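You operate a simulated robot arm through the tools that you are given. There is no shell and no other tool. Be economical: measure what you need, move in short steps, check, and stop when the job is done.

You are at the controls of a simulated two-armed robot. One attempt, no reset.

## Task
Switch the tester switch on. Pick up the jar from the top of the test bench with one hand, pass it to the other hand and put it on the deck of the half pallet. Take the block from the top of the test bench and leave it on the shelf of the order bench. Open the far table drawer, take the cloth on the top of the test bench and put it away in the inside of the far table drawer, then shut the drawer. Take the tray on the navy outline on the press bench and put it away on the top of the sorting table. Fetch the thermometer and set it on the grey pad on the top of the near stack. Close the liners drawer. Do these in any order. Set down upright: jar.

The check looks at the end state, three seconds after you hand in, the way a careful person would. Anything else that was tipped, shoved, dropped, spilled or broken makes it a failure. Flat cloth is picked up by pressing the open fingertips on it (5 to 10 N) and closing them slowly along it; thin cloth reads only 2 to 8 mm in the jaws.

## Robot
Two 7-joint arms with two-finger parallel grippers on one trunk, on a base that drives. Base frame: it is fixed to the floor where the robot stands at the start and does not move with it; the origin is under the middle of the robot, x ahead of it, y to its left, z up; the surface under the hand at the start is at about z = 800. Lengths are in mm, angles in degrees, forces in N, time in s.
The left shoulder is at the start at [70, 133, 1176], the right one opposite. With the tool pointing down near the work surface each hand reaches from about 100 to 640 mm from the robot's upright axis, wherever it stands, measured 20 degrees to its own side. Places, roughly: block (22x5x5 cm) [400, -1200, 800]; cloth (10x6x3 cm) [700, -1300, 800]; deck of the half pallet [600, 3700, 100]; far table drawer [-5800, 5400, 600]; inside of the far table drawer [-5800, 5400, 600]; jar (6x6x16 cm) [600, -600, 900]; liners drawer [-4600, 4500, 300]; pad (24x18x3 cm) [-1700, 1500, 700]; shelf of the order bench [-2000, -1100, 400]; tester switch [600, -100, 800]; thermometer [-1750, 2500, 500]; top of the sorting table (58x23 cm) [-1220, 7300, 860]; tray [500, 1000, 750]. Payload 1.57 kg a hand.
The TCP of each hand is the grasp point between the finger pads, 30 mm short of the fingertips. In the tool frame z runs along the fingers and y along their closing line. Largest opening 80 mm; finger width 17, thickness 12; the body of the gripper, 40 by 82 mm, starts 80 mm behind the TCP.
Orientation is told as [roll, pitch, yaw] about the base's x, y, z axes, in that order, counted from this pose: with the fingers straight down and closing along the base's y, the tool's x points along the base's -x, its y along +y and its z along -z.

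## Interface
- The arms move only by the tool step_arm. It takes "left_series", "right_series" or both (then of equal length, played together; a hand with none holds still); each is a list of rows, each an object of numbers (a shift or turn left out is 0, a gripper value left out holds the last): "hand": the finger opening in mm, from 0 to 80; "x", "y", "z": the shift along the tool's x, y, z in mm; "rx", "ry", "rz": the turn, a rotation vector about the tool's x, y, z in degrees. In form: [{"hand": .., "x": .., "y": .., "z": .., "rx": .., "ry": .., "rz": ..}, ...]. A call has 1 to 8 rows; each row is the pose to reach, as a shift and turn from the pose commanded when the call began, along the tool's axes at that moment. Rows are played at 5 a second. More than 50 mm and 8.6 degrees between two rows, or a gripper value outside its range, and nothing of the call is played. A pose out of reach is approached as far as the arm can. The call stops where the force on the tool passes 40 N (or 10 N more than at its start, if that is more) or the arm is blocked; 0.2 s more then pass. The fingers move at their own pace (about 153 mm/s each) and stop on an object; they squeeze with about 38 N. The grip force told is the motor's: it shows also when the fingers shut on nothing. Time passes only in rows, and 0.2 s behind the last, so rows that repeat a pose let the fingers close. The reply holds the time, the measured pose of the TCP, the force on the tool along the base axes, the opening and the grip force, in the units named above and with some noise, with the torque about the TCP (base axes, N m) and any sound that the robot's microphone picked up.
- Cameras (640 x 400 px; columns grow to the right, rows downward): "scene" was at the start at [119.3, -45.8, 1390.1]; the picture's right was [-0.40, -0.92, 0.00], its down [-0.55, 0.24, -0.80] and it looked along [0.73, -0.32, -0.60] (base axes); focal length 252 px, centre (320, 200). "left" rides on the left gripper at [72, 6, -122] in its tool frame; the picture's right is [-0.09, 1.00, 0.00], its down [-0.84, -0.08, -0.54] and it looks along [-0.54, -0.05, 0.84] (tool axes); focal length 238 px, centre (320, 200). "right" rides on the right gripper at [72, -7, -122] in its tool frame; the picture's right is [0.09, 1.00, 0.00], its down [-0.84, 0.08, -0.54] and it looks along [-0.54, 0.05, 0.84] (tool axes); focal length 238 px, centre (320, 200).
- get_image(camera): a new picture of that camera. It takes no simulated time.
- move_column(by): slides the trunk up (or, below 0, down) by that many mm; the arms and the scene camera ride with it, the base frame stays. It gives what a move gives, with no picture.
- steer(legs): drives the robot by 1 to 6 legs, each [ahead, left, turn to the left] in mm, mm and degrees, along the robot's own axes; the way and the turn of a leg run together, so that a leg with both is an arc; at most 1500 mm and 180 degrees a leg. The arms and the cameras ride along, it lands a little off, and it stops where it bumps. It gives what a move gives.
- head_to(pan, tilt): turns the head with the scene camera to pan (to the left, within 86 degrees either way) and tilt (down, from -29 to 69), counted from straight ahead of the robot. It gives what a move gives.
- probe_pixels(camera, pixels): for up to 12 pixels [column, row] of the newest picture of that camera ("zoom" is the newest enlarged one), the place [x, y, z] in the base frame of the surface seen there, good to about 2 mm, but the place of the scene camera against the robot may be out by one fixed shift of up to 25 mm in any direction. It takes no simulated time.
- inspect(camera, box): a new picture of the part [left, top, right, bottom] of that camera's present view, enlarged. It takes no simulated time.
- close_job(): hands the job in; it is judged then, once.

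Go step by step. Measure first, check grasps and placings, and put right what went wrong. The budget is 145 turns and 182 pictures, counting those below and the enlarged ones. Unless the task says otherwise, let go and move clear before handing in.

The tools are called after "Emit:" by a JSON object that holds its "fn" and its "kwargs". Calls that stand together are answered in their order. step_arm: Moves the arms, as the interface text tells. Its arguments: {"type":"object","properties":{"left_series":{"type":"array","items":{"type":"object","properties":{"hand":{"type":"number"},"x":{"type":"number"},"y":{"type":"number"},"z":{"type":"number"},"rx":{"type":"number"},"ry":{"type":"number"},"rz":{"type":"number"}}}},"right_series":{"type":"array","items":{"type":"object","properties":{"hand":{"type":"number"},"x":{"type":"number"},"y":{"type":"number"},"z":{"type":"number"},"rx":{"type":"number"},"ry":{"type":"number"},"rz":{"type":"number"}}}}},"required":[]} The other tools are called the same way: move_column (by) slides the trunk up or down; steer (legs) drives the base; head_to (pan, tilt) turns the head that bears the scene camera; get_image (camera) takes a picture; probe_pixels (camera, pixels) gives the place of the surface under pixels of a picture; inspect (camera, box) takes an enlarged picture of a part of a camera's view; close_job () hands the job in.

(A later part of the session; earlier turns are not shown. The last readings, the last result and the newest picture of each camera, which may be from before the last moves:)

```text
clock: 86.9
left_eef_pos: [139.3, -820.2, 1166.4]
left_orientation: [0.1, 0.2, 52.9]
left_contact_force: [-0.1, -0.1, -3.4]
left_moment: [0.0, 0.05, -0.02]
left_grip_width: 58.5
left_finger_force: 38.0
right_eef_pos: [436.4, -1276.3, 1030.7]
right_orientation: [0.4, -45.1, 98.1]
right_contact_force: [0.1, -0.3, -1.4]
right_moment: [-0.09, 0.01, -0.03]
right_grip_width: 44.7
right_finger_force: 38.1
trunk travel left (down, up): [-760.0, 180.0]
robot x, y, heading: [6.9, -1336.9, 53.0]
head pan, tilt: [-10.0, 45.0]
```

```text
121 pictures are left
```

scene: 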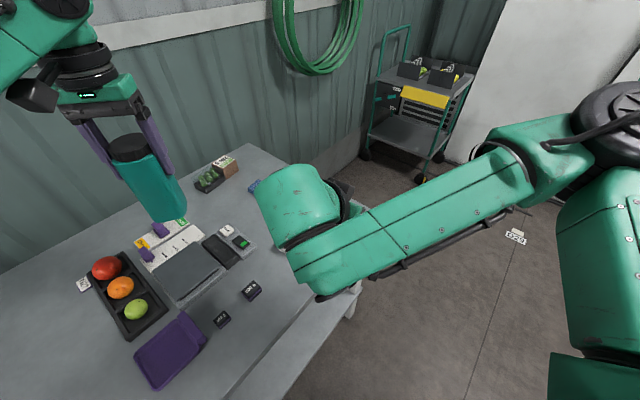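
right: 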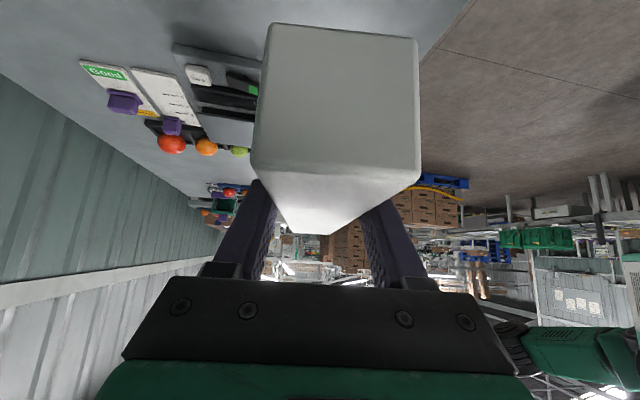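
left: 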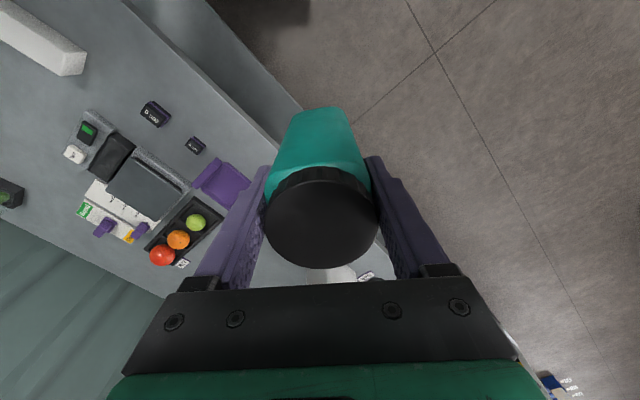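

Block secure. I'll turn the right tool to point straight ahead of the robot, drive to the order bench's open end and face it.

Emit:
{"fn": "step_arm", "kwargs": {"right_series": [{"rx": 5, "rz": 5}, {"rx": 10, "rz": 10}, {"rx": 15, "rz": 15}, {"rx": 20, "rz": 20}, {"rx": 25, "rz": 25}, {"rx": 30, "rz": 30}, {"rx": 31.8, "rz": 31.8}], "left_series": [{"x": 15, "y": 5}, {"x": 30, "y": 10}, {"x": 50, "y": 15}, {"x": 70, "y": 20}, {"x": 90, "y": 25}, {"x": 110, "y": 30}, {"x": 120, "y": 30}]}}

Emit:
{"fn": "steer", "kwargs": {"legs": [[0, 250, 0], [0, 0, 127], [880, 160, 0]]}}

Emit:
{"fn": "head_to", "kwargs": {"pan": -10, "tilt": 40}}

Emit:
{"fn": "get_image", "kwargs": {"camera": "scene"}}

```text
clock: 88.5
left_eef_pos: [45.6, -899.0, 1167.7]
left_orientation: [0.1, 0.3, 52.9]
left_contact_force: [-0.3, -0.7, -2.7]
left_moment: [-0.03, 0.01, 0.0]
left_grip_width: 58.3
left_finger_force: 38.8
right_eef_pos: [534.5, -1277.5, 996.8]
right_orientation: [0.8, -45.5, 53.0]
right_contact_force: [-0.4, -0.2, -1.4]
right_moment: [-0.05, 0.01, -0.02]
right_grip_width: 44.6
right_finger_force: 38.6
right hand out of reach, approached as far as the arm can: row 1, 2, 3, 4, 5, 6, 7
trunk travel left (down, up): [-760.0, 180.0]
robot x, y, heading: [6.6, -1339.4, 53.1]
head pan, tilt: [-10.0, 45.0]
```

```text
clock: 99.9
left_eef_pos: [-1465.3, -1570.0, 1168.5]
left_orientation: [0.1, 0.3, 179.5]
left_contact_force: [-0.8, 0.6, -3.6]
left_moment: [0.0, -0.01, -0.03]
left_grip_width: 58.1
left_finger_force: 38.3
right_eef_pos: [-1454.7, -951.9, 997.3]
right_orientation: [0.8, -45.4, 179.7]
right_contact_force: [-0.9, 0.1, -2.9]
right_moment: [0.0, -0.09, -0.03]
right_grip_width: 44.7
right_finger_force: 38.2
trunk travel left (down, up): [-760.0, 180.0]
robot x, y, heading: [-1092.4, -1338.4, 179.3]
head pan, tilt: [-10.0, 45.0]
```

```text
clock: 100.6
left_eef_pos: [-1468.1, -1570.0, 1168.3]
left_orientation: [0.0, 0.3, 179.6]
left_contact_force: [-0.4, 0.3, -4.2]
left_moment: [0.01, -0.02, 0.03]
left_grip_width: 57.8
left_finger_force: 37.8
right_eef_pos: [-1454.6, -951.7, 996.6]
right_orientation: [0.8, -45.4, 179.7]
right_contact_force: [-0.7, 0.1, -1.8]
right_moment: [0.03, -0.08, -0.05]
right_grip_width: 44.5
right_finger_force: 37.6
trunk travel left (down, up): [-760.0, 180.0]
robot x, y, heading: [-1088.8, -1337.9, 179.6]
head pan, tilt: [-10.0, 40.0]
```

```text
120 pictures are left
```

scene: 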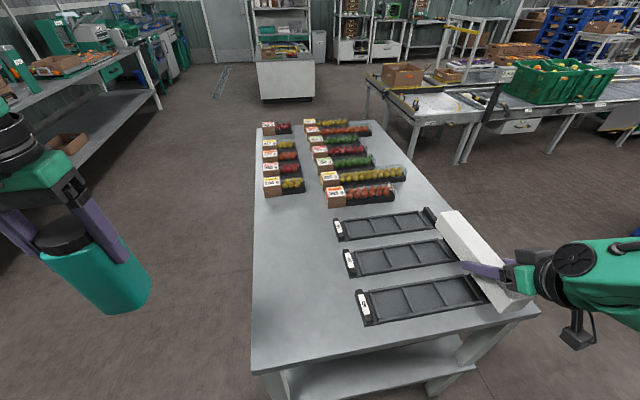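

Both held; the hand is over the bench top, so I'll back off 350 mm and shift left to line up with the free part of the shelf, then lower the trunk.

Emit:
{"fn": "steer", "kwargs": {"legs": [[-350, 0, 0], [0, 248, 0]]}}

Emit:
{"fn": "move_column", "kwargs": {"by": -545}}

Emit:
{"fn": "head_to", "kwargs": {"pan": -8, "tilt": 20}}

Emit:
{"fn": "get_image", "kwargs": {"camera": "scene"}}

Emit:
{"fn": "get_image", "kwargs": {"camera": "left"}}

```text
clock: 104.2
left_eef_pos: [-1132.9, -1802.0, 1167.1]
left_orientation: [0.2, 0.4, 178.7]
left_contact_force: [0.2, -1.1, -3.5]
left_moment: [0.0, -0.01, -0.01]
left_grip_width: 58.1
left_finger_force: 37.7
right_eef_pos: [-1113.0, -1184.6, 997.1]
right_orientation: [1.1, -45.3, 178.9]
right_contact_force: [-0.2, 0.2, -2.4]
right_moment: [-0.02, -0.03, 0.04]
right_grip_width: 44.6
right_finger_force: 38.5
trunk travel left (down, up): [-760.0, 180.0]
robot x, y, heading: [-753.6, -1577.3, 178.7]
head pan, tilt: [-10.0, 40.0]
```

```text
refused: -545 is not a number from -400 to 400
```

```text
clock: 105.0
left_eef_pos: [-1133.2, -1804.1, 1168.3]
left_orientation: [0.0, 0.4, 178.8]
left_contact_force: [-0.7, 0.2, -3.9]
left_moment: [0.04, -0.02, 0.0]
left_grip_width: 58.5
left_finger_force: 37.8
right_eef_pos: [-1113.8, -1186.9, 997.8]
right_orientation: [0.8, -45.4, 179.0]
right_contact_force: [0.5, 0.2, -1.2]
right_moment: [0.02, -0.05, -0.04]
right_grip_width: 44.7
right_finger_force: 38.2
trunk travel left (down, up): [-760.0, 180.0]
robot x, y, heading: [-752.7, -1576.1, 179.1]
head pan, tilt: [-8.0, 20.0]
```

```text
119 pictures are left
```

scene: 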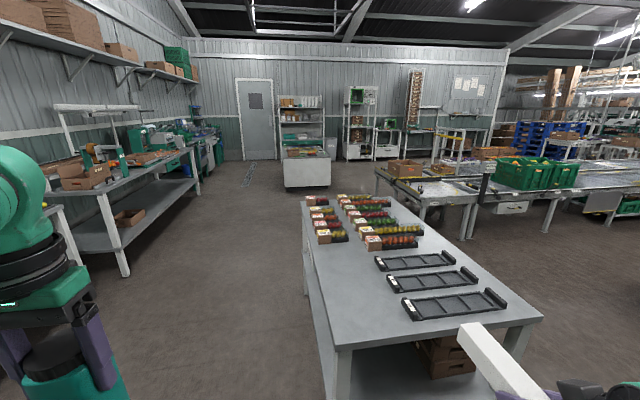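

```text
118 pictures are left
```

left: 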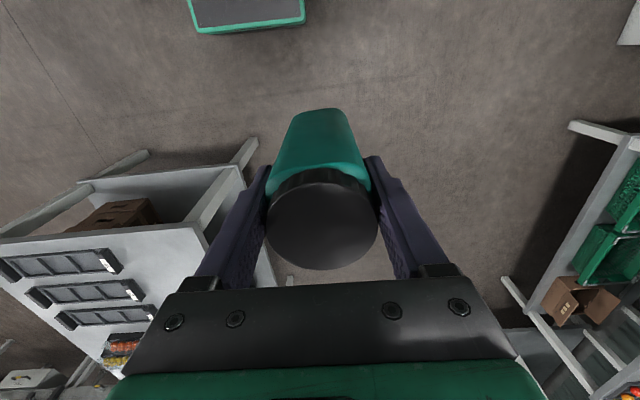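

The jar is stable. Lowering the trunk in two moves and viewing the shelf from the right hand and scene.

Emit:
{"fn": "move_column", "kwargs": {"by": -400}}

Emit:
{"fn": "move_column", "kwargs": {"by": -140}}

Emit:
{"fn": "get_image", "kwargs": {"camera": "scene"}}

Emit:
{"fn": "get_image", "kwargs": {"camera": "right"}}

```text
clock: 108.8
left_eef_pos: [-1132.9, -1802.4, 767.3]
left_orientation: [0.1, 0.4, 178.8]
left_contact_force: [1.1, -1.3, -4.1]
left_moment: [0.02, -0.01, 0.02]
left_grip_width: 57.8
left_finger_force: 38.0
right_eef_pos: [-1113.8, -1186.9, 596.5]
right_orientation: [0.8, -45.3, 178.9]
right_contact_force: [-0.2, 0.7, -2.3]
right_moment: [-0.01, -0.04, -0.03]
right_grip_width: 44.9
right_finger_force: 37.7
trunk travel left (down, up): [-360.0, 580.0]
robot x, y, heading: [-750.0, -1576.4, 178.8]
head pan, tilt: [-8.0, 20.0]
```

```text
clock: 110.5
left_eef_pos: [-1132.6, -1803.8, 628.0]
left_orientation: [0.0, 0.4, 178.8]
left_contact_force: [-0.1, 0.6, -3.7]
left_moment: [-0.01, -0.02, 0.02]
left_grip_width: 57.9
left_finger_force: 38.0
right_eef_pos: [-1111.8, -1186.9, 457.6]
right_orientation: [0.8, -45.4, 179.0]
right_contact_force: [0.0, 0.2, -2.1]
right_moment: [0.0, -0.08, 0.0]
right_grip_width: 44.7
right_finger_force: 38.0
trunk travel left (down, up): [-220.0, 720.0]
robot x, y, heading: [-757.2, -1572.6, 178.9]
head pan, tilt: [-8.0, 20.0]
```

```text
117 pictures are left
```

scene: 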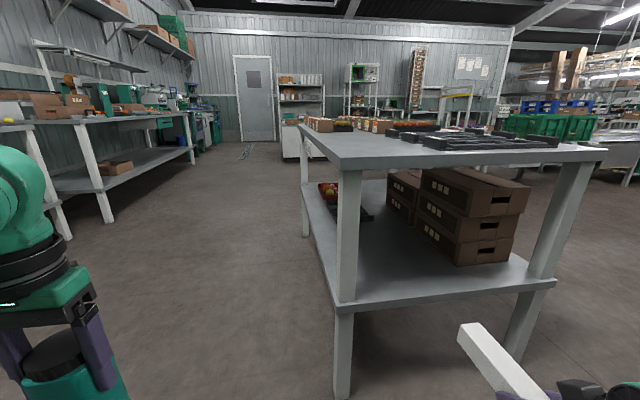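

```text
116 pictures are left
```

right: 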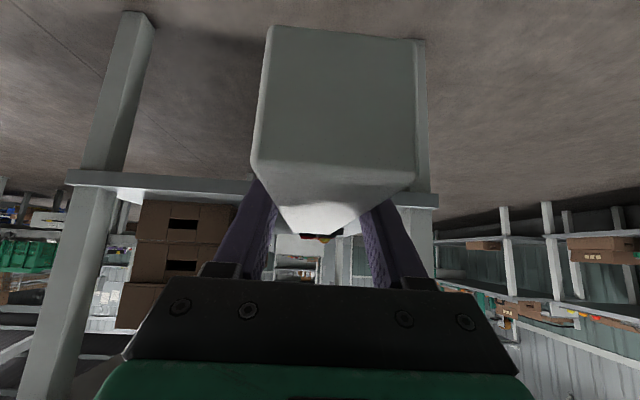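

Emit:
{"fn": "probe_pixels", "kwargs": {"camera": "scene", "pixels": [[345, 302], [440, 292], [548, 280], [400, 280], [460, 262], [343, 200], [565, 200], [480, 335], [370, 225], [345, 135]]}}

Emit:
{"fn": "probe_pixels", "kwargs": {"camera": "right", "pixels": [[425, 240], [90, 240], [200, 190], [430, 197], [320, 222], [290, 210], [180, 260]]}}

```text
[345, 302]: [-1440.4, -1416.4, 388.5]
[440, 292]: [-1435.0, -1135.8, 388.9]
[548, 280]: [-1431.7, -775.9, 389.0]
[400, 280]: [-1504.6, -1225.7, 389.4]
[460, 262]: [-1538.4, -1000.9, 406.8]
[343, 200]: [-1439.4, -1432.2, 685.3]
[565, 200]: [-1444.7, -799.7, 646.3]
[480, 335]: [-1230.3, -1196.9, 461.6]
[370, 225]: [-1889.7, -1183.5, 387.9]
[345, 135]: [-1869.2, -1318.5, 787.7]
```

```text
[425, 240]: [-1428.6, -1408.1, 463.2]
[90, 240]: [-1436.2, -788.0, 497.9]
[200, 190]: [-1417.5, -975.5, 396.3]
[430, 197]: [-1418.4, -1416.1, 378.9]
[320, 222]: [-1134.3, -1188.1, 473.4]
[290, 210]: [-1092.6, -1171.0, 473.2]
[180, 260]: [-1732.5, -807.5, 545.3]
```

Emit:
{"fn": "probe_pixels", "kwargs": {"camera": "scene", "pixels": [[90, 120], [70, 225], [160, 118], [100, 215]]}}

```text
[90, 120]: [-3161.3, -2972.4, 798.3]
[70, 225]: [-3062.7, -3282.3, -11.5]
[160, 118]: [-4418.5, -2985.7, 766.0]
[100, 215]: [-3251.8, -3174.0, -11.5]
```

Left bench is far away, so the way is clear. Driving ahead 410 mm to bring the block over the shelf.

Emit:
{"fn": "steer", "kwargs": {"legs": [[410, 0, 0]]}}

Emit:
{"fn": "get_image", "kwargs": {"camera": "scene"}}

Emit:
{"fn": "get_image", "kwargs": {"camera": "right"}}

```text
clock: 113.0
left_eef_pos: [-1536.3, -1793.7, 627.4]
left_orientation: [0.1, 0.4, 178.6]
left_contact_force: [0.0, 0.6, -3.7]
left_moment: [0.01, -0.05, -0.01]
left_grip_width: 57.8
left_finger_force: 37.9
right_eef_pos: [-1512.7, -1176.9, 457.4]
right_orientation: [0.9, -45.5, 178.7]
right_contact_force: [-0.1, 0.3, -2.3]
right_moment: [0.03, -0.06, 0.0]
right_grip_width: 44.8
right_finger_force: 38.1
trunk travel left (down, up): [-220.0, 720.0]
robot x, y, heading: [-1156.1, -1568.3, 178.8]
head pan, tilt: [-8.0, 20.0]
```

```text
115 pictures are left
```

scene: 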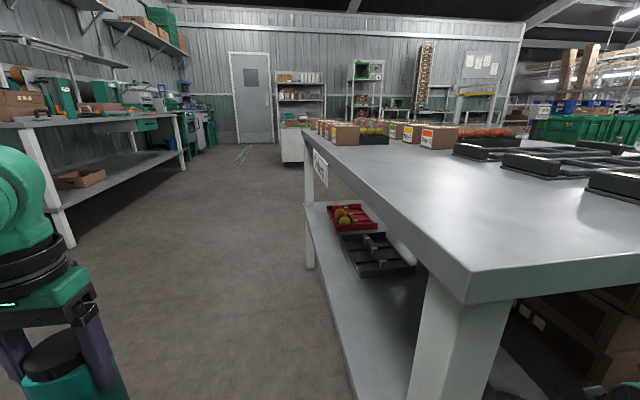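

```text
114 pictures are left
```

right: 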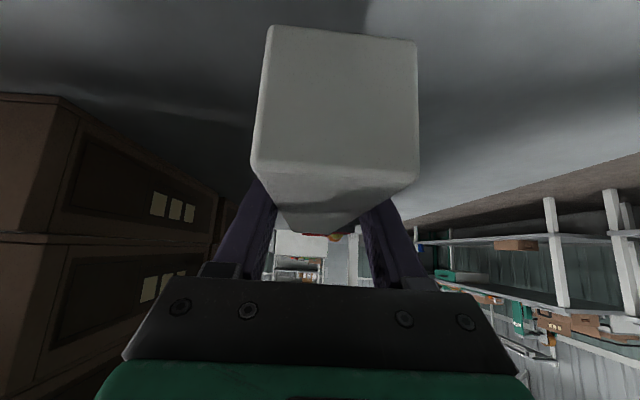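

Block is inside between boxes and leg. Moving 30 mm further in and lowering until contact.

Emit:
{"fn": "step_arm", "kwargs": {"right_series": [{"x": -21, "z": 21}, {"x": -14, "z": 28}, {"x": -7, "z": 35}, {"x": -4, "z": 38}, {"x": -2.5, "z": 39.5}, {"x": -1.5, "z": 40.5}]}}

Emit:
{"fn": "get_image", "kwargs": {"camera": "right"}}

```text
clock: 114.4
left_eef_pos: [-1536.5, -1792.5, 628.6]
left_orientation: [0.0, 0.4, 178.6]
left_contact_force: [-0.8, 0.5, -3.6]
left_moment: [0.05, -0.02, 0.04]
left_grip_width: 57.9
left_finger_force: 37.7
right_eef_pos: [-1543.9, -1176.2, 430.1]
right_orientation: [1.0, -45.4, 178.7]
right_contact_force: [-0.8, 0.1, -2.5]
right_moment: [-0.01, -0.06, 0.0]
right_grip_width: 44.7
right_finger_force: 37.3
trunk travel left (down, up): [-220.0, 720.0]
robot x, y, heading: [-1156.5, -1566.7, 178.7]
head pan, tilt: [-8.0, 20.0]
```

```text
113 pictures are left
```

right: 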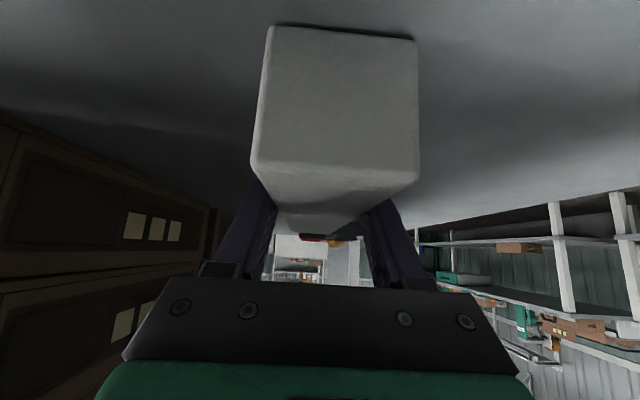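

Emit:
{"fn": "step_arm", "kwargs": {"right_series": [{"x": 1, "z": 1}, {"x": 1.5, "z": 1.5}, {"x": 2, "z": 2}, {"x": 2.5, "z": 2.5}, {"x": 3, "z": 3}]}}

```text
clock: 115.6
left_eef_pos: [-1534.5, -1794.1, 627.9]
left_orientation: [-0.1, 0.2, 178.6]
left_contact_force: [-0.2, 0.3, -2.8]
left_moment: [-0.03, -0.02, -0.01]
left_grip_width: 58.0
left_finger_force: 37.5
right_eef_pos: [-1543.5, -1175.9, 428.9]
right_orientation: [0.5, -45.6, 178.9]
right_contact_force: [3.0, 2.2, 19.3]
right_moment: [0.32, -1.03, -0.12]
right_grip_width: 44.5
right_finger_force: 38.1
trunk travel left (down, up): [-220.0, 720.0]
robot x, y, heading: [-1154.1, -1570.5, 178.4]
head pan, tilt: [-8.0, 20.0]
```

Contact felt (19 N). Opening and backing out along the tool axis.

Emit:
{"fn": "step_arm", "kwargs": {"right_series": [{"x": -1, "z": -1}, {"x": -1, "z": -1, "hand": 80}, {"x": -1, "z": -1, "hand": 80}, {"x": -1, "z": -1, "hand": 80}, {"z": -30}, {"z": -70}, {"z": -110}]}}

Emit:
{"fn": "get_image", "kwargs": {"camera": "right"}}

```text
clock: 117.2
left_eef_pos: [-1536.3, -1794.4, 627.9]
left_orientation: [0.0, 0.3, 178.6]
left_contact_force: [1.2, 0.4, -3.4]
left_moment: [0.0, -0.03, 0.03]
left_grip_width: 58.1
left_finger_force: 38.2
right_eef_pos: [-1488.7, -1161.1, 461.5]
right_orientation: [1.0, -45.5, 178.6]
right_contact_force: [-1.2, 0.6, 0.2]
right_moment: [-0.05, 0.01, 0.0]
right_grip_width: 79.9
right_finger_force: 0.0
right hand out of reach, approached as far as the arm can: row 6, 7
trunk travel left (down, up): [-220.0, 720.0]
robot x, y, heading: [-1154.5, -1569.3, 178.6]
head pan, tilt: [-8.0, 20.0]
```

```text
112 pictures are left
```

right: 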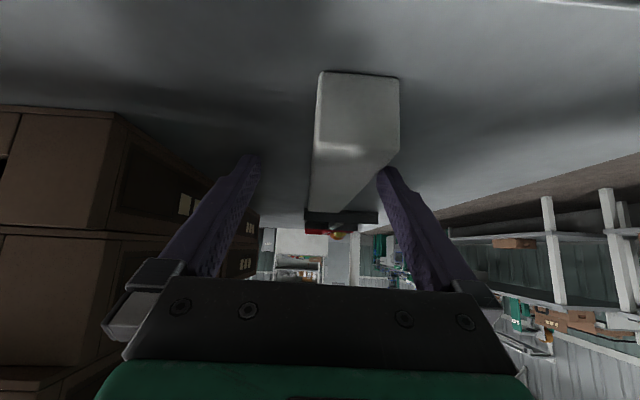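

Block rests flat on the shelf. The right finger is close to the block's side, so I'll shift to centre, raise the trunk 60 mm, then back out.

Emit:
{"fn": "step_arm", "kwargs": {"right_series": [{"y": 6}, {"y": 12}]}}

Emit:
{"fn": "move_column", "kwargs": {"by": 60}}

Emit:
{"fn": "steer", "kwargs": {"legs": [[-420, 0, 0]]}}

Emit:
{"fn": "get_image", "kwargs": {"camera": "right"}}

```text
clock: 117.8
left_eef_pos: [-1537.3, -1794.4, 627.2]
left_orientation: [0.1, 0.4, 178.6]
left_contact_force: [0.1, -0.6, -3.6]
left_moment: [0.01, -0.03, -0.01]
left_grip_width: 57.8
left_finger_force: 37.6
right_eef_pos: [-1494.9, -1163.7, 461.7]
right_orientation: [0.9, -45.4, 178.6]
right_contact_force: [0.0, -0.5, -0.4]
right_moment: [0.0, 0.0, 0.01]
right_grip_width: 80.0
right_finger_force: 0.1
right hand out of reach, approached as far as the arm can: row 1, 2
trunk travel left (down, up): [-220.0, 720.0]
robot x, y, heading: [-1158.7, -1571.1, 178.6]
head pan, tilt: [-8.0, 20.0]
```

```text
clock: 118.8
left_eef_pos: [-1536.0, -1793.5, 688.1]
left_orientation: [-0.1, 0.4, 178.6]
left_contact_force: [-0.2, 0.0, -3.6]
left_moment: [-0.03, -0.04, 0.01]
left_grip_width: 58.1
left_finger_force: 38.0
right_eef_pos: [-1495.3, -1162.8, 521.9]
right_orientation: [1.0, -45.3, 178.8]
right_contact_force: [-0.3, 0.1, 0.7]
right_moment: [0.01, -0.02, -0.01]
right_grip_width: 79.7
right_finger_force: 0.0
trunk travel left (down, up): [-280.0, 660.0]
robot x, y, heading: [-1156.6, -1569.0, 178.5]
head pan, tilt: [-8.0, 20.0]
```

```text
clock: 121.4
left_eef_pos: [-1114.1, -1806.0, 687.6]
left_orientation: [0.2, 0.3, 179.4]
left_contact_force: [-0.1, 0.4, -3.5]
left_moment: [-0.02, -0.02, 0.01]
left_grip_width: 57.6
left_finger_force: 37.3
right_eef_pos: [-1081.7, -1174.0, 521.2]
right_orientation: [0.9, -45.4, 179.4]
right_contact_force: [-1.4, -0.5, -1.0]
right_moment: [0.03, -0.01, 0.03]
right_grip_width: 80.0
right_finger_force: 0.0
trunk travel left (down, up): [-280.0, 660.0]
robot x, y, heading: [-732.1, -1577.7, 179.4]
head pan, tilt: [-8.0, 20.0]
```

```text
111 pictures are left
```

right: 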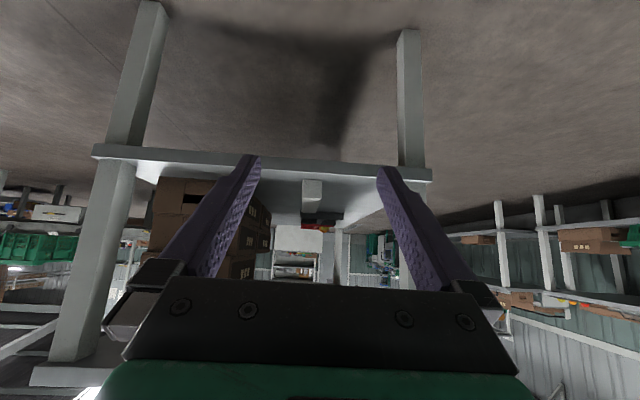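

The block sits squarely on the shelf. Now the cloth: straighten the right hand, raise the trunk and drive back to the test bench front.

Emit:
{"fn": "step_arm", "kwargs": {"right_series": [{"ry": 8}, {"ry": 16}, {"ry": 24}, {"ry": 32}, {"ry": 40}, {"ry": 45}]}}

Emit:
{"fn": "move_column", "kwargs": {"by": 400}}

Emit:
{"fn": "move_column", "kwargs": {"by": 120}}

Emit:
{"fn": "steer", "kwargs": {"legs": [[0, -480, 0], [0, 0, 90], [0, 0, 90.6], [760, 0, 0]]}}

Emit:
{"fn": "head_to", "kwargs": {"pan": -12, "tilt": 48}}

Emit:
{"fn": "get_image", "kwargs": {"camera": "scene"}}

Emit:
{"fn": "get_image", "kwargs": {"camera": "right"}}

```text
clock: 122.8
left_eef_pos: [-1115.0, -1805.4, 687.5]
left_orientation: [0.1, 0.4, 179.4]
left_contact_force: [-0.6, -0.1, -3.7]
left_moment: [-0.02, -0.01, -0.01]
left_grip_width: 57.9
left_finger_force: 38.2
right_eef_pos: [-1080.6, -1175.4, 520.8]
right_orientation: [0.6, -0.4, -179.9]
right_contact_force: [0.9, 0.4, -0.7]
right_moment: [-0.05, 0.03, 0.0]
right_grip_width: 79.9
right_finger_force: 0.0
right hand out of reach, approached as far as the arm can: row 1, 2
trunk travel left (down, up): [-280.0, 660.0]
robot x, y, heading: [-737.7, -1574.4, 179.5]
head pan, tilt: [-8.0, 20.0]
```

```text
clock: 126.6
left_eef_pos: [-1113.7, -1805.9, 1087.4]
left_orientation: [0.2, 0.5, 179.5]
left_contact_force: [0.3, 0.0, -2.8]
left_moment: [0.02, -0.03, 0.01]
left_grip_width: 58.0
left_finger_force: 38.2
right_eef_pos: [-1081.6, -1174.8, 920.7]
right_orientation: [0.7, -0.4, -179.9]
right_contact_force: [0.7, -0.1, 0.4]
right_moment: [0.02, 0.0, -0.03]
right_grip_width: 79.9
right_finger_force: 0.0
trunk travel left (down, up): [-680.0, 260.0]
robot x, y, heading: [-737.8, -1575.4, 179.5]
head pan, tilt: [-8.0, 20.0]
```

```text
clock: 128.1
left_eef_pos: [-1115.5, -1805.6, 1207.7]
left_orientation: [0.1, 0.4, 179.3]
left_contact_force: [0.5, -0.7, -4.0]
left_moment: [-0.02, -0.03, -0.02]
left_grip_width: 58.0
left_finger_force: 38.0
right_eef_pos: [-1082.6, -1175.0, 1041.0]
right_orientation: [0.6, -0.5, -179.8]
right_contact_force: [0.0, 0.1, -0.7]
right_moment: [0.0, -0.01, 0.03]
right_grip_width: 80.1
right_finger_force: 0.1
trunk travel left (down, up): [-800.0, 140.0]
robot x, y, heading: [-739.9, -1575.6, 179.3]
head pan, tilt: [-8.0, 20.0]
```

```text
clock: 142.4
left_eef_pos: [401.2, -840.1, 1208.6]
left_orientation: [0.1, 0.3, 1.6]
left_contact_force: [0.2, 0.0, -2.4]
left_moment: [-0.02, 0.04, 0.02]
left_grip_width: 57.8
left_finger_force: 38.1
right_eef_pos: [391.1, -1471.7, 1042.2]
right_orientation: [0.6, -0.5, 2.2]
right_contact_force: [-1.2, 0.0, -1.1]
right_moment: [0.01, 0.0, 0.03]
right_grip_width: 80.0
right_finger_force: 0.0
trunk travel left (down, up): [-800.0, 140.0]
robot x, y, heading: [37.2, -1085.4, 1.7]
head pan, tilt: [-8.0, 20.0]
```

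```text
clock: 143.3
left_eef_pos: [402.1, -841.7, 1208.0]
left_orientation: [0.0, 0.4, 1.5]
left_contact_force: [0.4, 0.3, -3.9]
left_moment: [-0.01, 0.03, 0.02]
left_grip_width: 57.9
left_finger_force: 37.8
right_eef_pos: [391.8, -1472.1, 1040.9]
right_orientation: [0.5, -0.4, 2.3]
right_contact_force: [0.2, 0.6, 0.2]
right_moment: [0.03, 0.0, 0.01]
right_grip_width: 80.1
right_finger_force: 0.0
trunk travel left (down, up): [-800.0, 140.0]
robot x, y, heading: [35.1, -1085.6, 1.6]
head pan, tilt: [-12.0, 48.0]
```

```text
110 pictures are left
```

scene: 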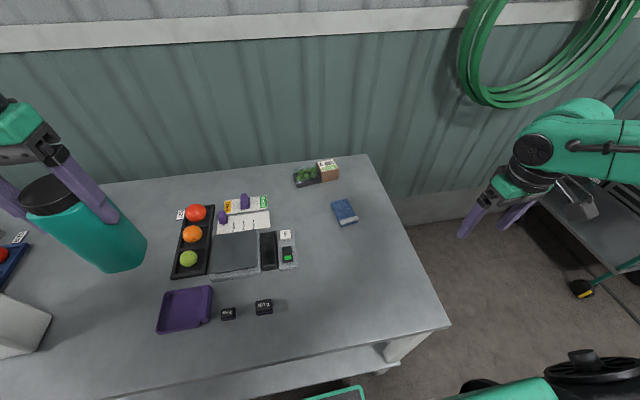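

```text
109 pictures are left
```

right: 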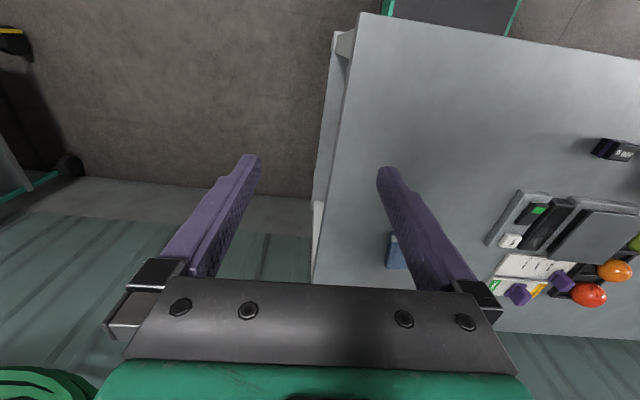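

Cloth at scene (344,212). Probing it and bringing the right hand above for a close look.

Emit:
{"fn": "probe_pixels", "kwargs": {"camera": "scene", "pixels": [[337, 202], [349, 200], [341, 224], [356, 222], [345, 212], [350, 230]]}}

Emit:
{"fn": "step_arm", "kwargs": {"right_series": [{"x": -19, "y": 26}, {"x": -38, "y": 53}, {"x": -57, "y": 79}, {"x": -76, "y": 105}, {"x": -95, "y": 131}, {"x": -114, "y": 157}, {"x": -132, "y": 183, "z": 20}, {"x": -150, "y": 210, "z": 40}]}}

Emit:
{"fn": "get_image", "kwargs": {"camera": "right"}}

```text
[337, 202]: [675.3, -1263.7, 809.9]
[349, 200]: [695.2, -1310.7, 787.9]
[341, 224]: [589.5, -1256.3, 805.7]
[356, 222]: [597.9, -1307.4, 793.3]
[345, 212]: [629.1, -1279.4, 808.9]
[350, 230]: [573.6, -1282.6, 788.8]
```

```text
clock: 145.1
left_eef_pos: [403.2, -840.4, 1206.2]
left_orientation: [-0.1, 0.5, 1.5]
left_contact_force: [-0.2, 0.6, -3.6]
left_moment: [-0.02, 0.04, -0.01]
left_grip_width: 57.9
left_finger_force: 37.9
right_eef_pos: [536.4, -1258.9, 1001.7]
right_orientation: [0.5, -0.4, 2.2]
right_contact_force: [-0.2, -0.7, 0.4]
right_moment: [0.01, -0.01, 0.01]
right_grip_width: 79.9
right_finger_force: 0.2
trunk travel left (down, up): [-800.0, 140.0]
robot x, y, heading: [35.8, -1085.1, 1.6]
head pan, tilt: [-12.0, 48.0]
```

```text
108 pictures are left
```

right: 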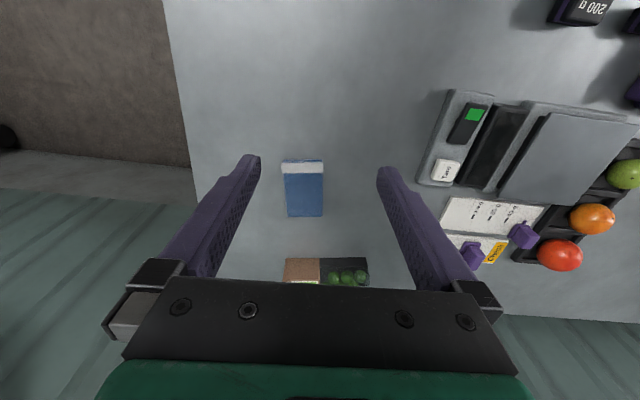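

Emit:
{"fn": "inspect", "kwargs": {"camera": "right", "box": [260, 140, 350, 230]}}

Emit:
{"fn": "probe_pixels", "kwargs": {"camera": "right", "pixels": [[284, 163], [322, 162], [288, 214], [322, 214], [303, 190], [303, 168], [303, 159], [303, 175]]}}

```text
4.44 times, centred on (305, 185) of right
```

zoom: 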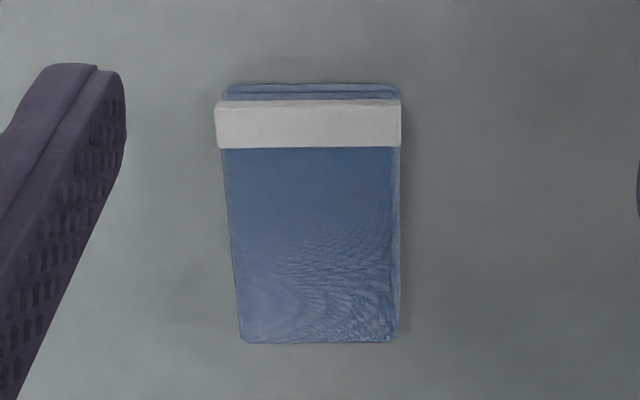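

```text
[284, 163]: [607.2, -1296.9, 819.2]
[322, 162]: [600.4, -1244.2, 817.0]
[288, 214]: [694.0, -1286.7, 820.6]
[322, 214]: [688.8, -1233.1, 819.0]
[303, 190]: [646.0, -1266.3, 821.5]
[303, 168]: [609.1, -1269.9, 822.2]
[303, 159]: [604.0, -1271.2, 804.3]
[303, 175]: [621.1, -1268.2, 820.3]
```

Folded cloth: x 600–695, y −1296..−1236, top z 821, yaw ~6.5°. It fits between the open fingers; I'll drive 20 mm closer and come down straddling it.

Emit:
{"fn": "steer", "kwargs": {"legs": [[20, 0, 0]]}}

Emit:
{"fn": "step_arm", "kwargs": {"right_series": [{"x": -20, "y": -2, "z": 10, "rz": -2}, {"x": -45, "y": -5, "z": 40, "rz": -4.3}, {"x": -70, "y": -8, "z": 75, "rz": -4.3}, {"x": -86, "y": -10, "z": 110, "rz": -4.3}, {"x": -86, "y": -10, "z": 125, "rz": -4.3}, {"x": -86, "y": -10, "z": 125, "rz": -4.3}]}}

Emit:
{"fn": "get_image", "kwargs": {"camera": "right"}}

```text
clock: 145.9
left_eef_pos: [415.8, -840.3, 1209.8]
left_orientation: [0.1, 0.1, 1.4]
left_contact_force: [-0.5, 0.8, -3.3]
left_moment: [0.0, -0.03, 0.02]
left_grip_width: 58.0
left_finger_force: 38.2
right_eef_pos: [550.2, -1258.4, 1006.2]
right_orientation: [0.6, -0.7, 2.3]
right_contact_force: [-0.1, -0.3, 0.6]
right_moment: [0.01, 0.0, -0.03]
right_grip_width: 80.2
right_finger_force: 0.2
trunk travel left (down, up): [-800.0, 140.0]
robot x, y, heading: [53.0, -1083.4, 1.9]
head pan, tilt: [-12.0, 48.0]
```

```text
clock: 147.3
left_eef_pos: [421.7, -840.2, 1208.4]
left_orientation: [0.1, 0.3, 1.5]
left_contact_force: [-0.2, 0.4, -3.1]
left_moment: [0.01, 0.0, 0.02]
left_grip_width: 57.5
left_finger_force: 37.9
right_eef_pos: [571.7, -1294.2, 923.1]
right_orientation: [0.5, -0.5, 6.5]
right_contact_force: [-0.2, 0.2, 0.7]
right_moment: [-0.01, -0.04, -0.02]
right_grip_width: 79.9
right_finger_force: 0.0
right hand out of reach, approached as far as the arm can: row 2, 3, 4, 5, 6
trunk travel left (down, up): [-800.0, 140.0]
robot x, y, heading: [57.8, -1084.4, 1.7]
head pan, tilt: [-12.0, 48.0]
```

```text
106 pictures are left
```

right: 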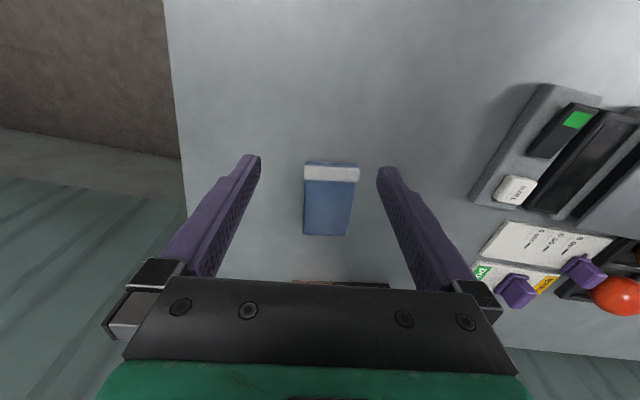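

The trunk is too high for this reach; lifting the hand and lowering the trunk 130 mm.

Emit:
{"fn": "step_arm", "kwargs": {"right_series": [{"z": -40}, {"z": -80}, {"z": -110}]}}

Emit:
{"fn": "move_column", "kwargs": {"by": -150}}

Emit:
{"fn": "step_arm", "kwargs": {"right_series": [{"x": -15, "y": 5}, {"x": -35, "y": 15}, {"x": -55, "y": 23}, {"x": -68, "y": 31}]}}

Emit:
{"fn": "get_image", "kwargs": {"camera": "right"}}

```text
clock: 148.1
left_eef_pos: [421.1, -839.9, 1208.6]
left_orientation: [0.0, 0.3, 1.5]
left_contact_force: [-0.8, -0.3, -3.0]
left_moment: [-0.01, 0.04, 0.01]
left_grip_width: 57.7
left_finger_force: 38.6
right_eef_pos: [574.3, -1295.4, 1037.4]
right_orientation: [0.4, -0.4, 6.6]
right_contact_force: [0.5, 0.2, 0.4]
right_moment: [0.03, 0.04, 0.01]
right_grip_width: 79.9
right_finger_force: 0.0
trunk travel left (down, up): [-800.0, 140.0]
robot x, y, heading: [50.1, -1084.0, 1.4]
head pan, tilt: [-12.0, 48.0]
```

```text
clock: 149.9
left_eef_pos: [421.3, -841.3, 1057.4]
left_orientation: [0.1, 0.3, 1.5]
left_contact_force: [-0.4, -0.2, -3.7]
left_moment: [-0.01, 0.03, -0.03]
left_grip_width: 57.7
left_finger_force: 38.3
right_eef_pos: [574.2, -1296.3, 886.4]
right_orientation: [0.6, -0.6, 6.6]
right_contact_force: [0.2, -0.1, 0.7]
right_moment: [0.02, 0.02, -0.02]
right_grip_width: 80.1
right_finger_force: 0.0
trunk travel left (down, up): [-650.0, 290.0]
robot x, y, heading: [53.7, -1083.2, 1.8]
head pan, tilt: [-12.0, 48.0]
```

```text
clock: 150.9
left_eef_pos: [420.9, -839.1, 1057.1]
left_orientation: [0.0, 0.3, 1.5]
left_contact_force: [-0.8, 1.4, -3.3]
left_moment: [0.0, 0.02, 0.01]
left_grip_width: 57.8
left_finger_force: 38.1
right_eef_pos: [609.6, -1268.9, 891.6]
right_orientation: [0.6, -0.5, 6.6]
right_contact_force: [0.5, -0.4, -0.8]
right_moment: [-0.01, 0.0, 0.02]
right_grip_width: 80.3
right_finger_force: 0.1
right hand out of reach, approached as far as the arm can: row 3, 4
trunk travel left (down, up): [-650.0, 290.0]
robot x, y, heading: [51.0, -1086.4, 1.6]
head pan, tilt: [-12.0, 48.0]
```

```text
105 pictures are left
```

right: 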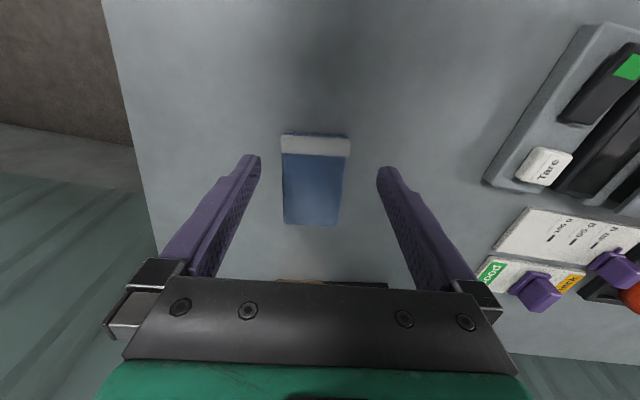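

Reach ends near x 610; pitching the tool 30° forward brings the wrist back and lets the tips reach the cloth's middle.

Emit:
{"fn": "step_arm", "kwargs": {"right_series": [{"ry": -8}, {"ry": -16}, {"ry": -24}, {"ry": -30}]}}

Emit:
{"fn": "step_arm", "kwargs": {"right_series": [{"x": -12, "z": 7}, {"x": -26, "z": 15}, {"x": -26, "z": 15}]}}

Emit:
{"fn": "get_image", "kwargs": {"camera": "right"}}

```text
clock: 151.9
left_eef_pos: [420.1, -840.4, 1058.8]
left_orientation: [0.2, 0.3, 1.5]
left_contact_force: [-0.3, 0.0, -3.7]
left_moment: [0.02, 0.01, 0.02]
left_grip_width: 57.6
left_finger_force: 37.7
right_eef_pos: [609.4, -1269.8, 891.4]
right_orientation: [0.8, -30.5, 6.2]
right_contact_force: [0.9, -0.4, -1.0]
right_moment: [0.01, 0.01, 0.0]
right_grip_width: 79.9
right_finger_force: 0.0
trunk travel left (down, up): [-650.0, 290.0]
robot x, y, heading: [52.7, -1088.3, 1.8]
head pan, tilt: [-12.0, 48.0]
```

```text
clock: 152.7
left_eef_pos: [421.5, -839.4, 1057.8]
left_orientation: [0.1, 0.4, 1.6]
left_contact_force: [-0.5, 0.2, -4.1]
left_moment: [-0.02, 0.05, 0.01]
left_grip_width: 57.8
left_finger_force: 37.9
right_eef_pos: [640.3, -1267.0, 890.1]
right_orientation: [0.7, -30.5, 6.1]
right_contact_force: [-0.2, 0.1, -0.3]
right_moment: [-0.03, -0.02, -0.04]
right_grip_width: 80.0
right_finger_force: 0.2
trunk travel left (down, up): [-650.0, 290.0]
robot x, y, heading: [55.4, -1082.7, 1.7]
head pan, tilt: [-12.0, 48.0]
```

```text
104 pictures are left
```

right: 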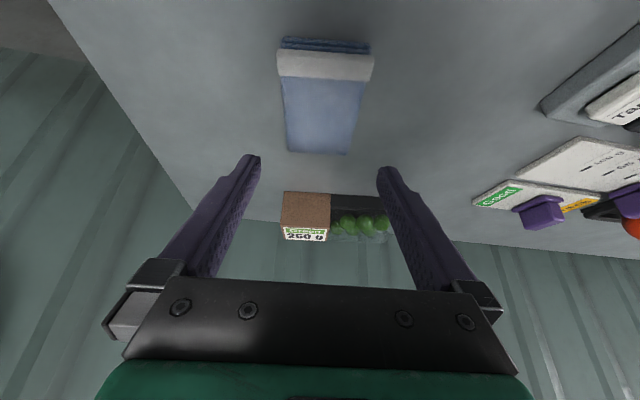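

Emit:
{"fn": "step_arm", "kwargs": {"right_series": [{"x": 10, "z": 17}, {"x": 19, "z": 33}, {"x": 24, "z": 41.5}, {"x": 26.5, "z": 46}]}}

Emit:
{"fn": "get_image", "kwargs": {"camera": "right"}}

```text
clock: 153.7
left_eef_pos: [420.8, -839.4, 1058.6]
left_orientation: [0.2, 0.4, 1.5]
left_contact_force: [-1.0, -0.5, -3.6]
left_moment: [0.04, 0.06, 0.0]
left_grip_width: 57.9
left_finger_force: 37.9
right_eef_pos: [641.2, -1265.2, 836.9]
right_orientation: [0.7, -30.5, 6.3]
right_contact_force: [-0.1, -0.7, 0.1]
right_moment: [0.0, 0.01, -0.01]
right_grip_width: 80.0
right_finger_force: 0.0
trunk travel left (down, up): [-650.0, 290.0]
robot x, y, heading: [53.0, -1084.7, 1.6]
head pan, tilt: [-12.0, 48.0]
```

```text
103 pictures are left
```

right: 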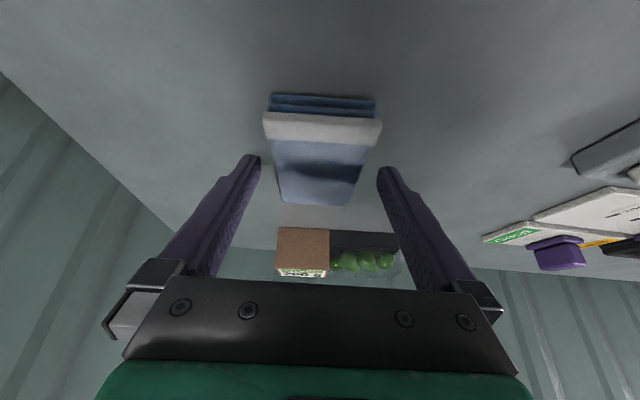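

Fingers straddle the cloth with clearance on both sides. Closing slowly.

Emit:
{"fn": "step_arm", "kwargs": {"right_series": [{"hand": 65}, {"hand": 58}, {"hand": 52}, {"hand": 46}, {"hand": 40}, {"hand": 35}, {"hand": 35}]}}

Emit:
{"fn": "get_image", "kwargs": {"camera": "right"}}

```text
clock: 155.3
left_eef_pos: [421.1, -840.0, 1057.3]
left_orientation: [0.2, 0.4, 1.4]
left_contact_force: [-0.2, 0.1, -4.1]
left_moment: [-0.01, 0.01, -0.01]
left_grip_width: 57.6
left_finger_force: 38.9
right_eef_pos: [642.3, -1266.2, 837.4]
right_orientation: [0.7, -30.6, 6.3]
right_contact_force: [-0.3, 0.4, -0.2]
right_moment: [-0.01, 0.03, -0.01]
right_grip_width: 57.1
right_finger_force: 38.6
trunk travel left (down, up): [-650.0, 290.0]
robot x, y, heading: [56.3, -1086.9, 1.5]
head pan, tilt: [-12.0, 48.0]
```

```text
102 pictures are left
```

right: 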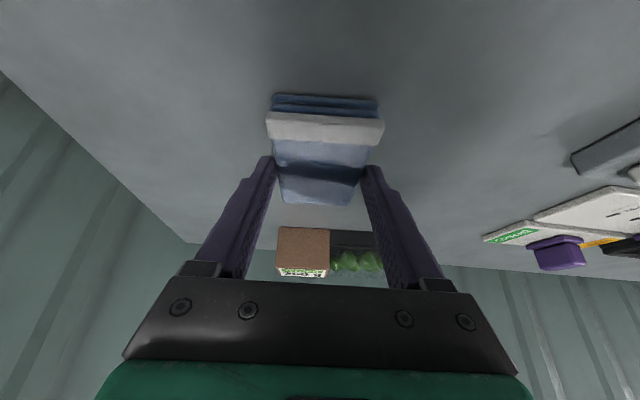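

It holds like a firm pack at 57 mm, 38 N. Lifting.

Emit:
{"fn": "step_arm", "kwargs": {"right_series": [{"x": -5, "z": -9}, {"x": -15, "z": -26}, {"x": -30, "z": -52}, {"x": -45, "z": -78}, {"x": -60, "z": -104}, {"x": -75, "z": -130}, {"x": -75, "z": -130}]}}

Emit:
{"fn": "get_image", "kwargs": {"camera": "right"}}

```text
clock: 156.9
left_eef_pos: [421.9, -840.1, 1057.5]
left_orientation: [0.2, 0.4, 1.5]
left_contact_force: [-0.2, 0.3, -2.7]
left_moment: [0.01, 0.08, 0.01]
left_grip_width: 57.9
left_finger_force: 37.3
right_eef_pos: [638.6, -1266.7, 989.8]
right_orientation: [0.6, -30.5, 6.2]
right_contact_force: [-0.3, -0.6, -0.7]
right_moment: [0.01, 0.03, 0.01]
right_grip_width: 57.0
right_finger_force: 37.5
trunk travel left (down, up): [-650.0, 290.0]
robot x, y, heading: [56.2, -1084.0, 1.7]
head pan, tilt: [-12.0, 48.0]
```

```text
101 pictures are left
```

right: 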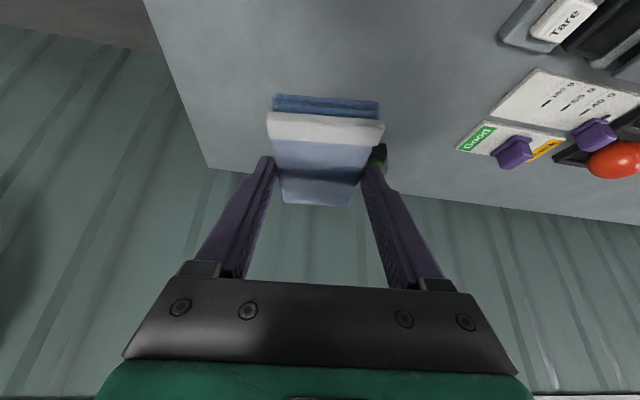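

Cloth in hand. Straightening and tucking the right hand, backing off and turning to face +y to see the way to the pallet.

Emit:
{"fn": "step_arm", "kwargs": {"right_series": [{"ry": 7, "x": 30, "z": -30}, {"ry": 15, "x": 60, "z": -60}, {"ry": 22, "x": 95, "z": -85}, {"ry": 30, "x": 135, "z": -100}, {"ry": 30, "x": 175, "z": -115}, {"ry": 30, "x": 205, "z": -135}]}}

Emit:
{"fn": "steer", "kwargs": {"legs": [[-450, 0, 0], [0, 0, 88.5]]}}

Emit:
{"fn": "head_to", "kwargs": {"pan": -5, "tilt": 14}}

Emit:
{"fn": "get_image", "kwargs": {"camera": "scene"}}

```text
clock: 158.3
left_eef_pos: [419.4, -840.7, 1058.2]
left_orientation: [0.0, 0.3, 1.5]
left_contact_force: [-0.6, 0.1, -3.5]
left_moment: [0.01, 0.05, 0.02]
left_grip_width: 57.7
left_finger_force: 38.1
right_eef_pos: [397.7, -1297.6, 1001.8]
right_orientation: [0.6, -0.5, 6.6]
right_contact_force: [-0.8, -0.1, -0.6]
right_moment: [-0.03, -0.01, -0.02]
right_grip_width: 56.6
right_finger_force: 38.1
trunk travel left (down, up): [-650.0, 290.0]
robot x, y, heading: [53.2, -1084.6, 1.5]
head pan, tilt: [-12.0, 48.0]
```

```text
clock: 164.7
left_eef_pos: [-623.4, -720.0, 1057.1]
left_orientation: [0.1, 0.4, 88.7]
left_contact_force: [0.1, 0.5, -3.9]
left_moment: [-0.03, 0.0, 0.02]
left_grip_width: 57.9
left_finger_force: 38.2
right_eef_pos: [-169.3, -764.6, 1001.5]
right_orientation: [0.5, -0.5, 93.8]
right_contact_force: [0.0, 0.9, -0.2]
right_moment: [-0.02, 0.01, -0.02]
right_grip_width: 56.7
right_finger_force: 37.8
trunk travel left (down, up): [-650.0, 290.0]
robot x, y, heading: [-397.8, -1098.3, 88.9]
head pan, tilt: [-12.0, 48.0]
```

```text
clock: 165.7
left_eef_pos: [-623.8, -720.7, 1058.1]
left_orientation: [0.2, 0.4, 88.8]
left_contact_force: [-0.4, 0.1, -3.9]
left_moment: [0.0, 0.02, 0.01]
left_grip_width: 57.9
left_finger_force: 37.5
right_eef_pos: [-169.9, -765.2, 1000.8]
right_orientation: [0.5, -0.5, 93.8]
right_contact_force: [0.1, 0.1, 0.8]
right_moment: [0.0, -0.01, 0.0]
right_grip_width: 57.0
right_finger_force: 38.1
trunk travel left (down, up): [-650.0, 290.0]
robot x, y, heading: [-398.0, -1097.7, 88.9]
head pan, tilt: [-5.0, 14.0]
```

```text
100 pictures are left
```

scene: 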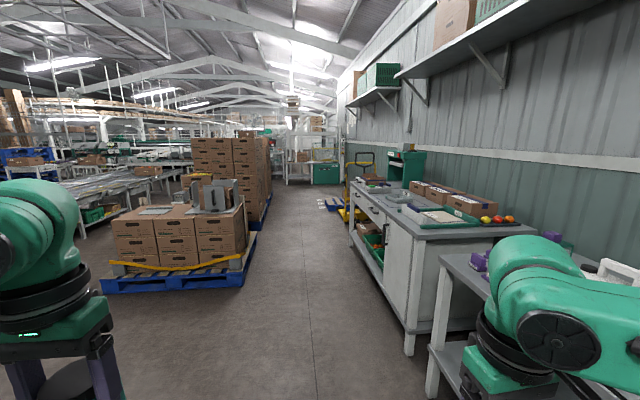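

Emit:
{"fn": "probe_pixels", "kwargs": {"camera": "scene", "pixels": [[246, 285], [256, 235], [268, 205], [350, 215], [330, 203], [345, 207], [405, 350], [352, 240], [320, 180], [170, 240]]}}

Emit:
{"fn": "inspect", "kwargs": {"camera": "scene", "box": [270, 130, 450, 250]}}

Emit:
{"fn": "inspect", "kwargs": {"camera": "scene", "box": [90, 130, 290, 300]}}

```text
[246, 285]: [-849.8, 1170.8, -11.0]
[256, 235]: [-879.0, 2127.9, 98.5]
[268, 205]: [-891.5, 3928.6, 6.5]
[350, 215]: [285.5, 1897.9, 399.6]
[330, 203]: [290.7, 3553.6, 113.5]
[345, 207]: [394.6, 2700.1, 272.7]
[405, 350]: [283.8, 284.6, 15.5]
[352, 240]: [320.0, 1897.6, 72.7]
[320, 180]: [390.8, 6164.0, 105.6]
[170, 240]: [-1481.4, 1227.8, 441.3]
```

```text
3.33 times, centred on (360, 190) of scene
```

zoom: 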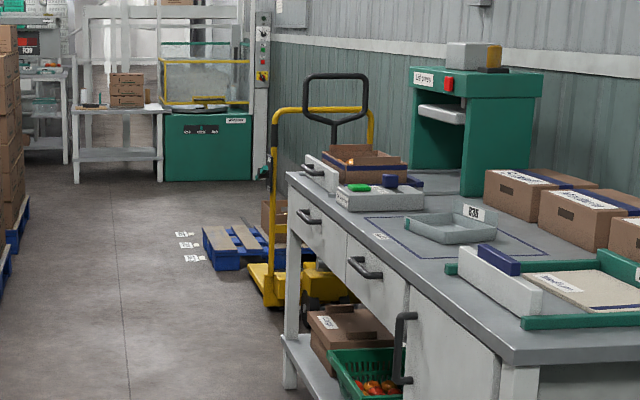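

```text
2.35 times, centred on (190, 215) of scene
```

zoom: 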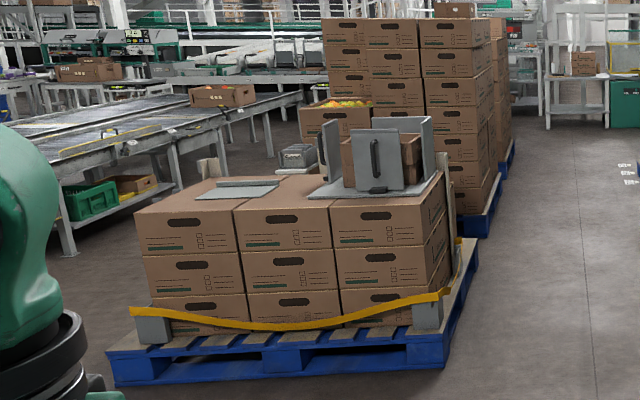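

Corridor (x −850 to 280) is clear up to the half pallet (blue, slatted, near zoom (245,240), y≈3550). Driving there and turning to face it.

Emit:
{"fn": "steer", "kwargs": {"legs": [[1500, 0, 0], [1500, 0, 0], [1450, 0, 0]]}}

Emit:
{"fn": "steer", "kwargs": {"legs": [[0, 0, -60]]}}

Emit:
{"fn": "head_to", "kwargs": {"pan": 0, "tilt": 35}}

Emit:
{"fn": "get_image", "kwargs": {"camera": "scene"}}

```text
clock: 187.2
left_eef_pos: [-581.6, 3782.1, 1056.1]
left_orientation: [0.0, 0.5, 90.5]
left_contact_force: [0.6, 0.6, -3.4]
left_moment: [-0.05, 0.02, 0.03]
left_grip_width: 57.8
left_finger_force: 38.1
right_eef_pos: [-124.6, 3751.2, 1000.8]
right_orientation: [0.5, -0.5, 95.5]
right_contact_force: [0.1, 0.5, -0.8]
right_moment: [-0.01, 0.02, -0.02]
right_grip_width: 56.8
right_finger_force: 38.4
trunk travel left (down, up): [-650.0, 290.0]
robot x, y, heading: [-343.3, 3410.7, 90.5]
head pan, tilt: [-5.0, 14.0]
```

```text
clock: 190.3
left_eef_pos: [-140.8, 3803.6, 1057.4]
left_orientation: [0.2, 0.3, 30.7]
left_contact_force: [-0.1, 0.4, -2.8]
left_moment: [-0.03, 0.05, -0.02]
left_grip_width: 57.7
left_finger_force: 38.0
right_eef_pos: [62.4, 3393.5, 1001.2]
right_orientation: [0.6, -0.5, 35.8]
right_contact_force: [-0.6, 0.7, -0.8]
right_moment: [0.01, -0.01, 0.0]
right_grip_width: 56.6
right_finger_force: 37.1
trunk travel left (down, up): [-650.0, 290.0]
robot x, y, heading: [-342.1, 3407.0, 30.9]
head pan, tilt: [-5.0, 14.0]
```

```text
clock: 191.1
left_eef_pos: [-140.7, 3802.3, 1057.4]
left_orientation: [0.1, 0.4, 30.7]
left_contact_force: [0.4, -0.6, -3.4]
left_moment: [-0.03, 0.06, 0.04]
left_grip_width: 57.6
left_finger_force: 37.7
right_eef_pos: [61.7, 3394.1, 1000.8]
right_orientation: [0.6, -0.5, 35.6]
right_contact_force: [-0.2, -0.5, 0.1]
right_moment: [-0.01, 0.05, -0.03]
right_grip_width: 56.8
right_finger_force: 37.8
trunk travel left (down, up): [-650.0, 290.0]
robot x, y, heading: [-346.5, 3415.9, 30.9]
head pan, tilt: [0.0, 35.0]
```

```text
97 pictures are left
```

scene: 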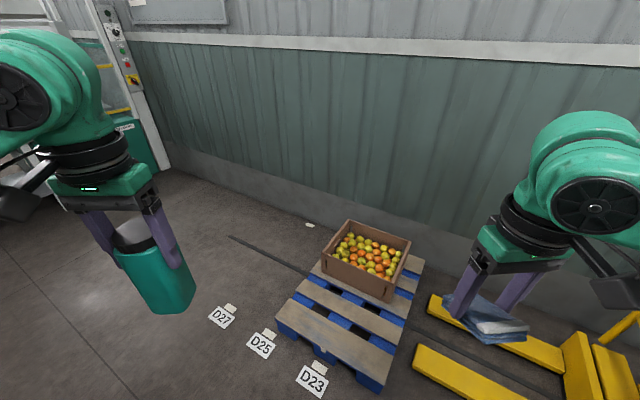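

Half pallet in view with a fruit box at its back; front slats are free. Measuring slats.

Emit:
{"fn": "probe_pixels", "kwargs": {"camera": "scene", "pixels": [[283, 310], [380, 368], [335, 338], [330, 325], [345, 350], [303, 285], [400, 328], [355, 310], [350, 300], [375, 290], [328, 255], [318, 268]]}}

Emit:
{"fn": "inspect", "kwargs": {"camera": "scene", "box": [260, 210, 440, 400]}}

```text
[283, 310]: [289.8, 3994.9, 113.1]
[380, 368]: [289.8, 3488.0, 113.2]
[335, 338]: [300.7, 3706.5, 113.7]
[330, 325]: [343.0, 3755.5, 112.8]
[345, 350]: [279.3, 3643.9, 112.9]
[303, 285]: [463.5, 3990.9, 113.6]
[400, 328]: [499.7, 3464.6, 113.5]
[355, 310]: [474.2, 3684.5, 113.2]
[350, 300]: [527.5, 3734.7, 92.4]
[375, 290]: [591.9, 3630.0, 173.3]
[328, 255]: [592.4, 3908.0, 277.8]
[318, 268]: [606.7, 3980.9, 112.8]
```

```text
2.11 times, centred on (350, 305) of scene
```

zoom: 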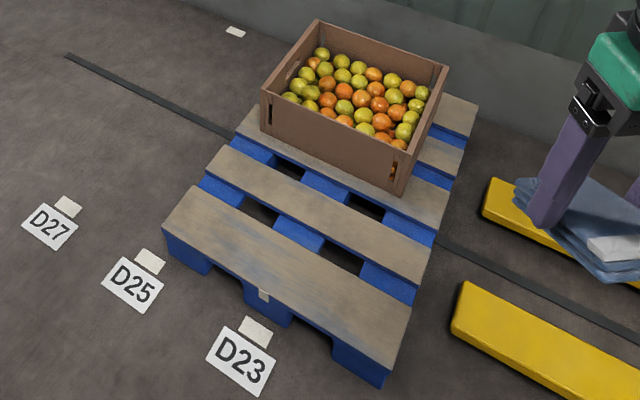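

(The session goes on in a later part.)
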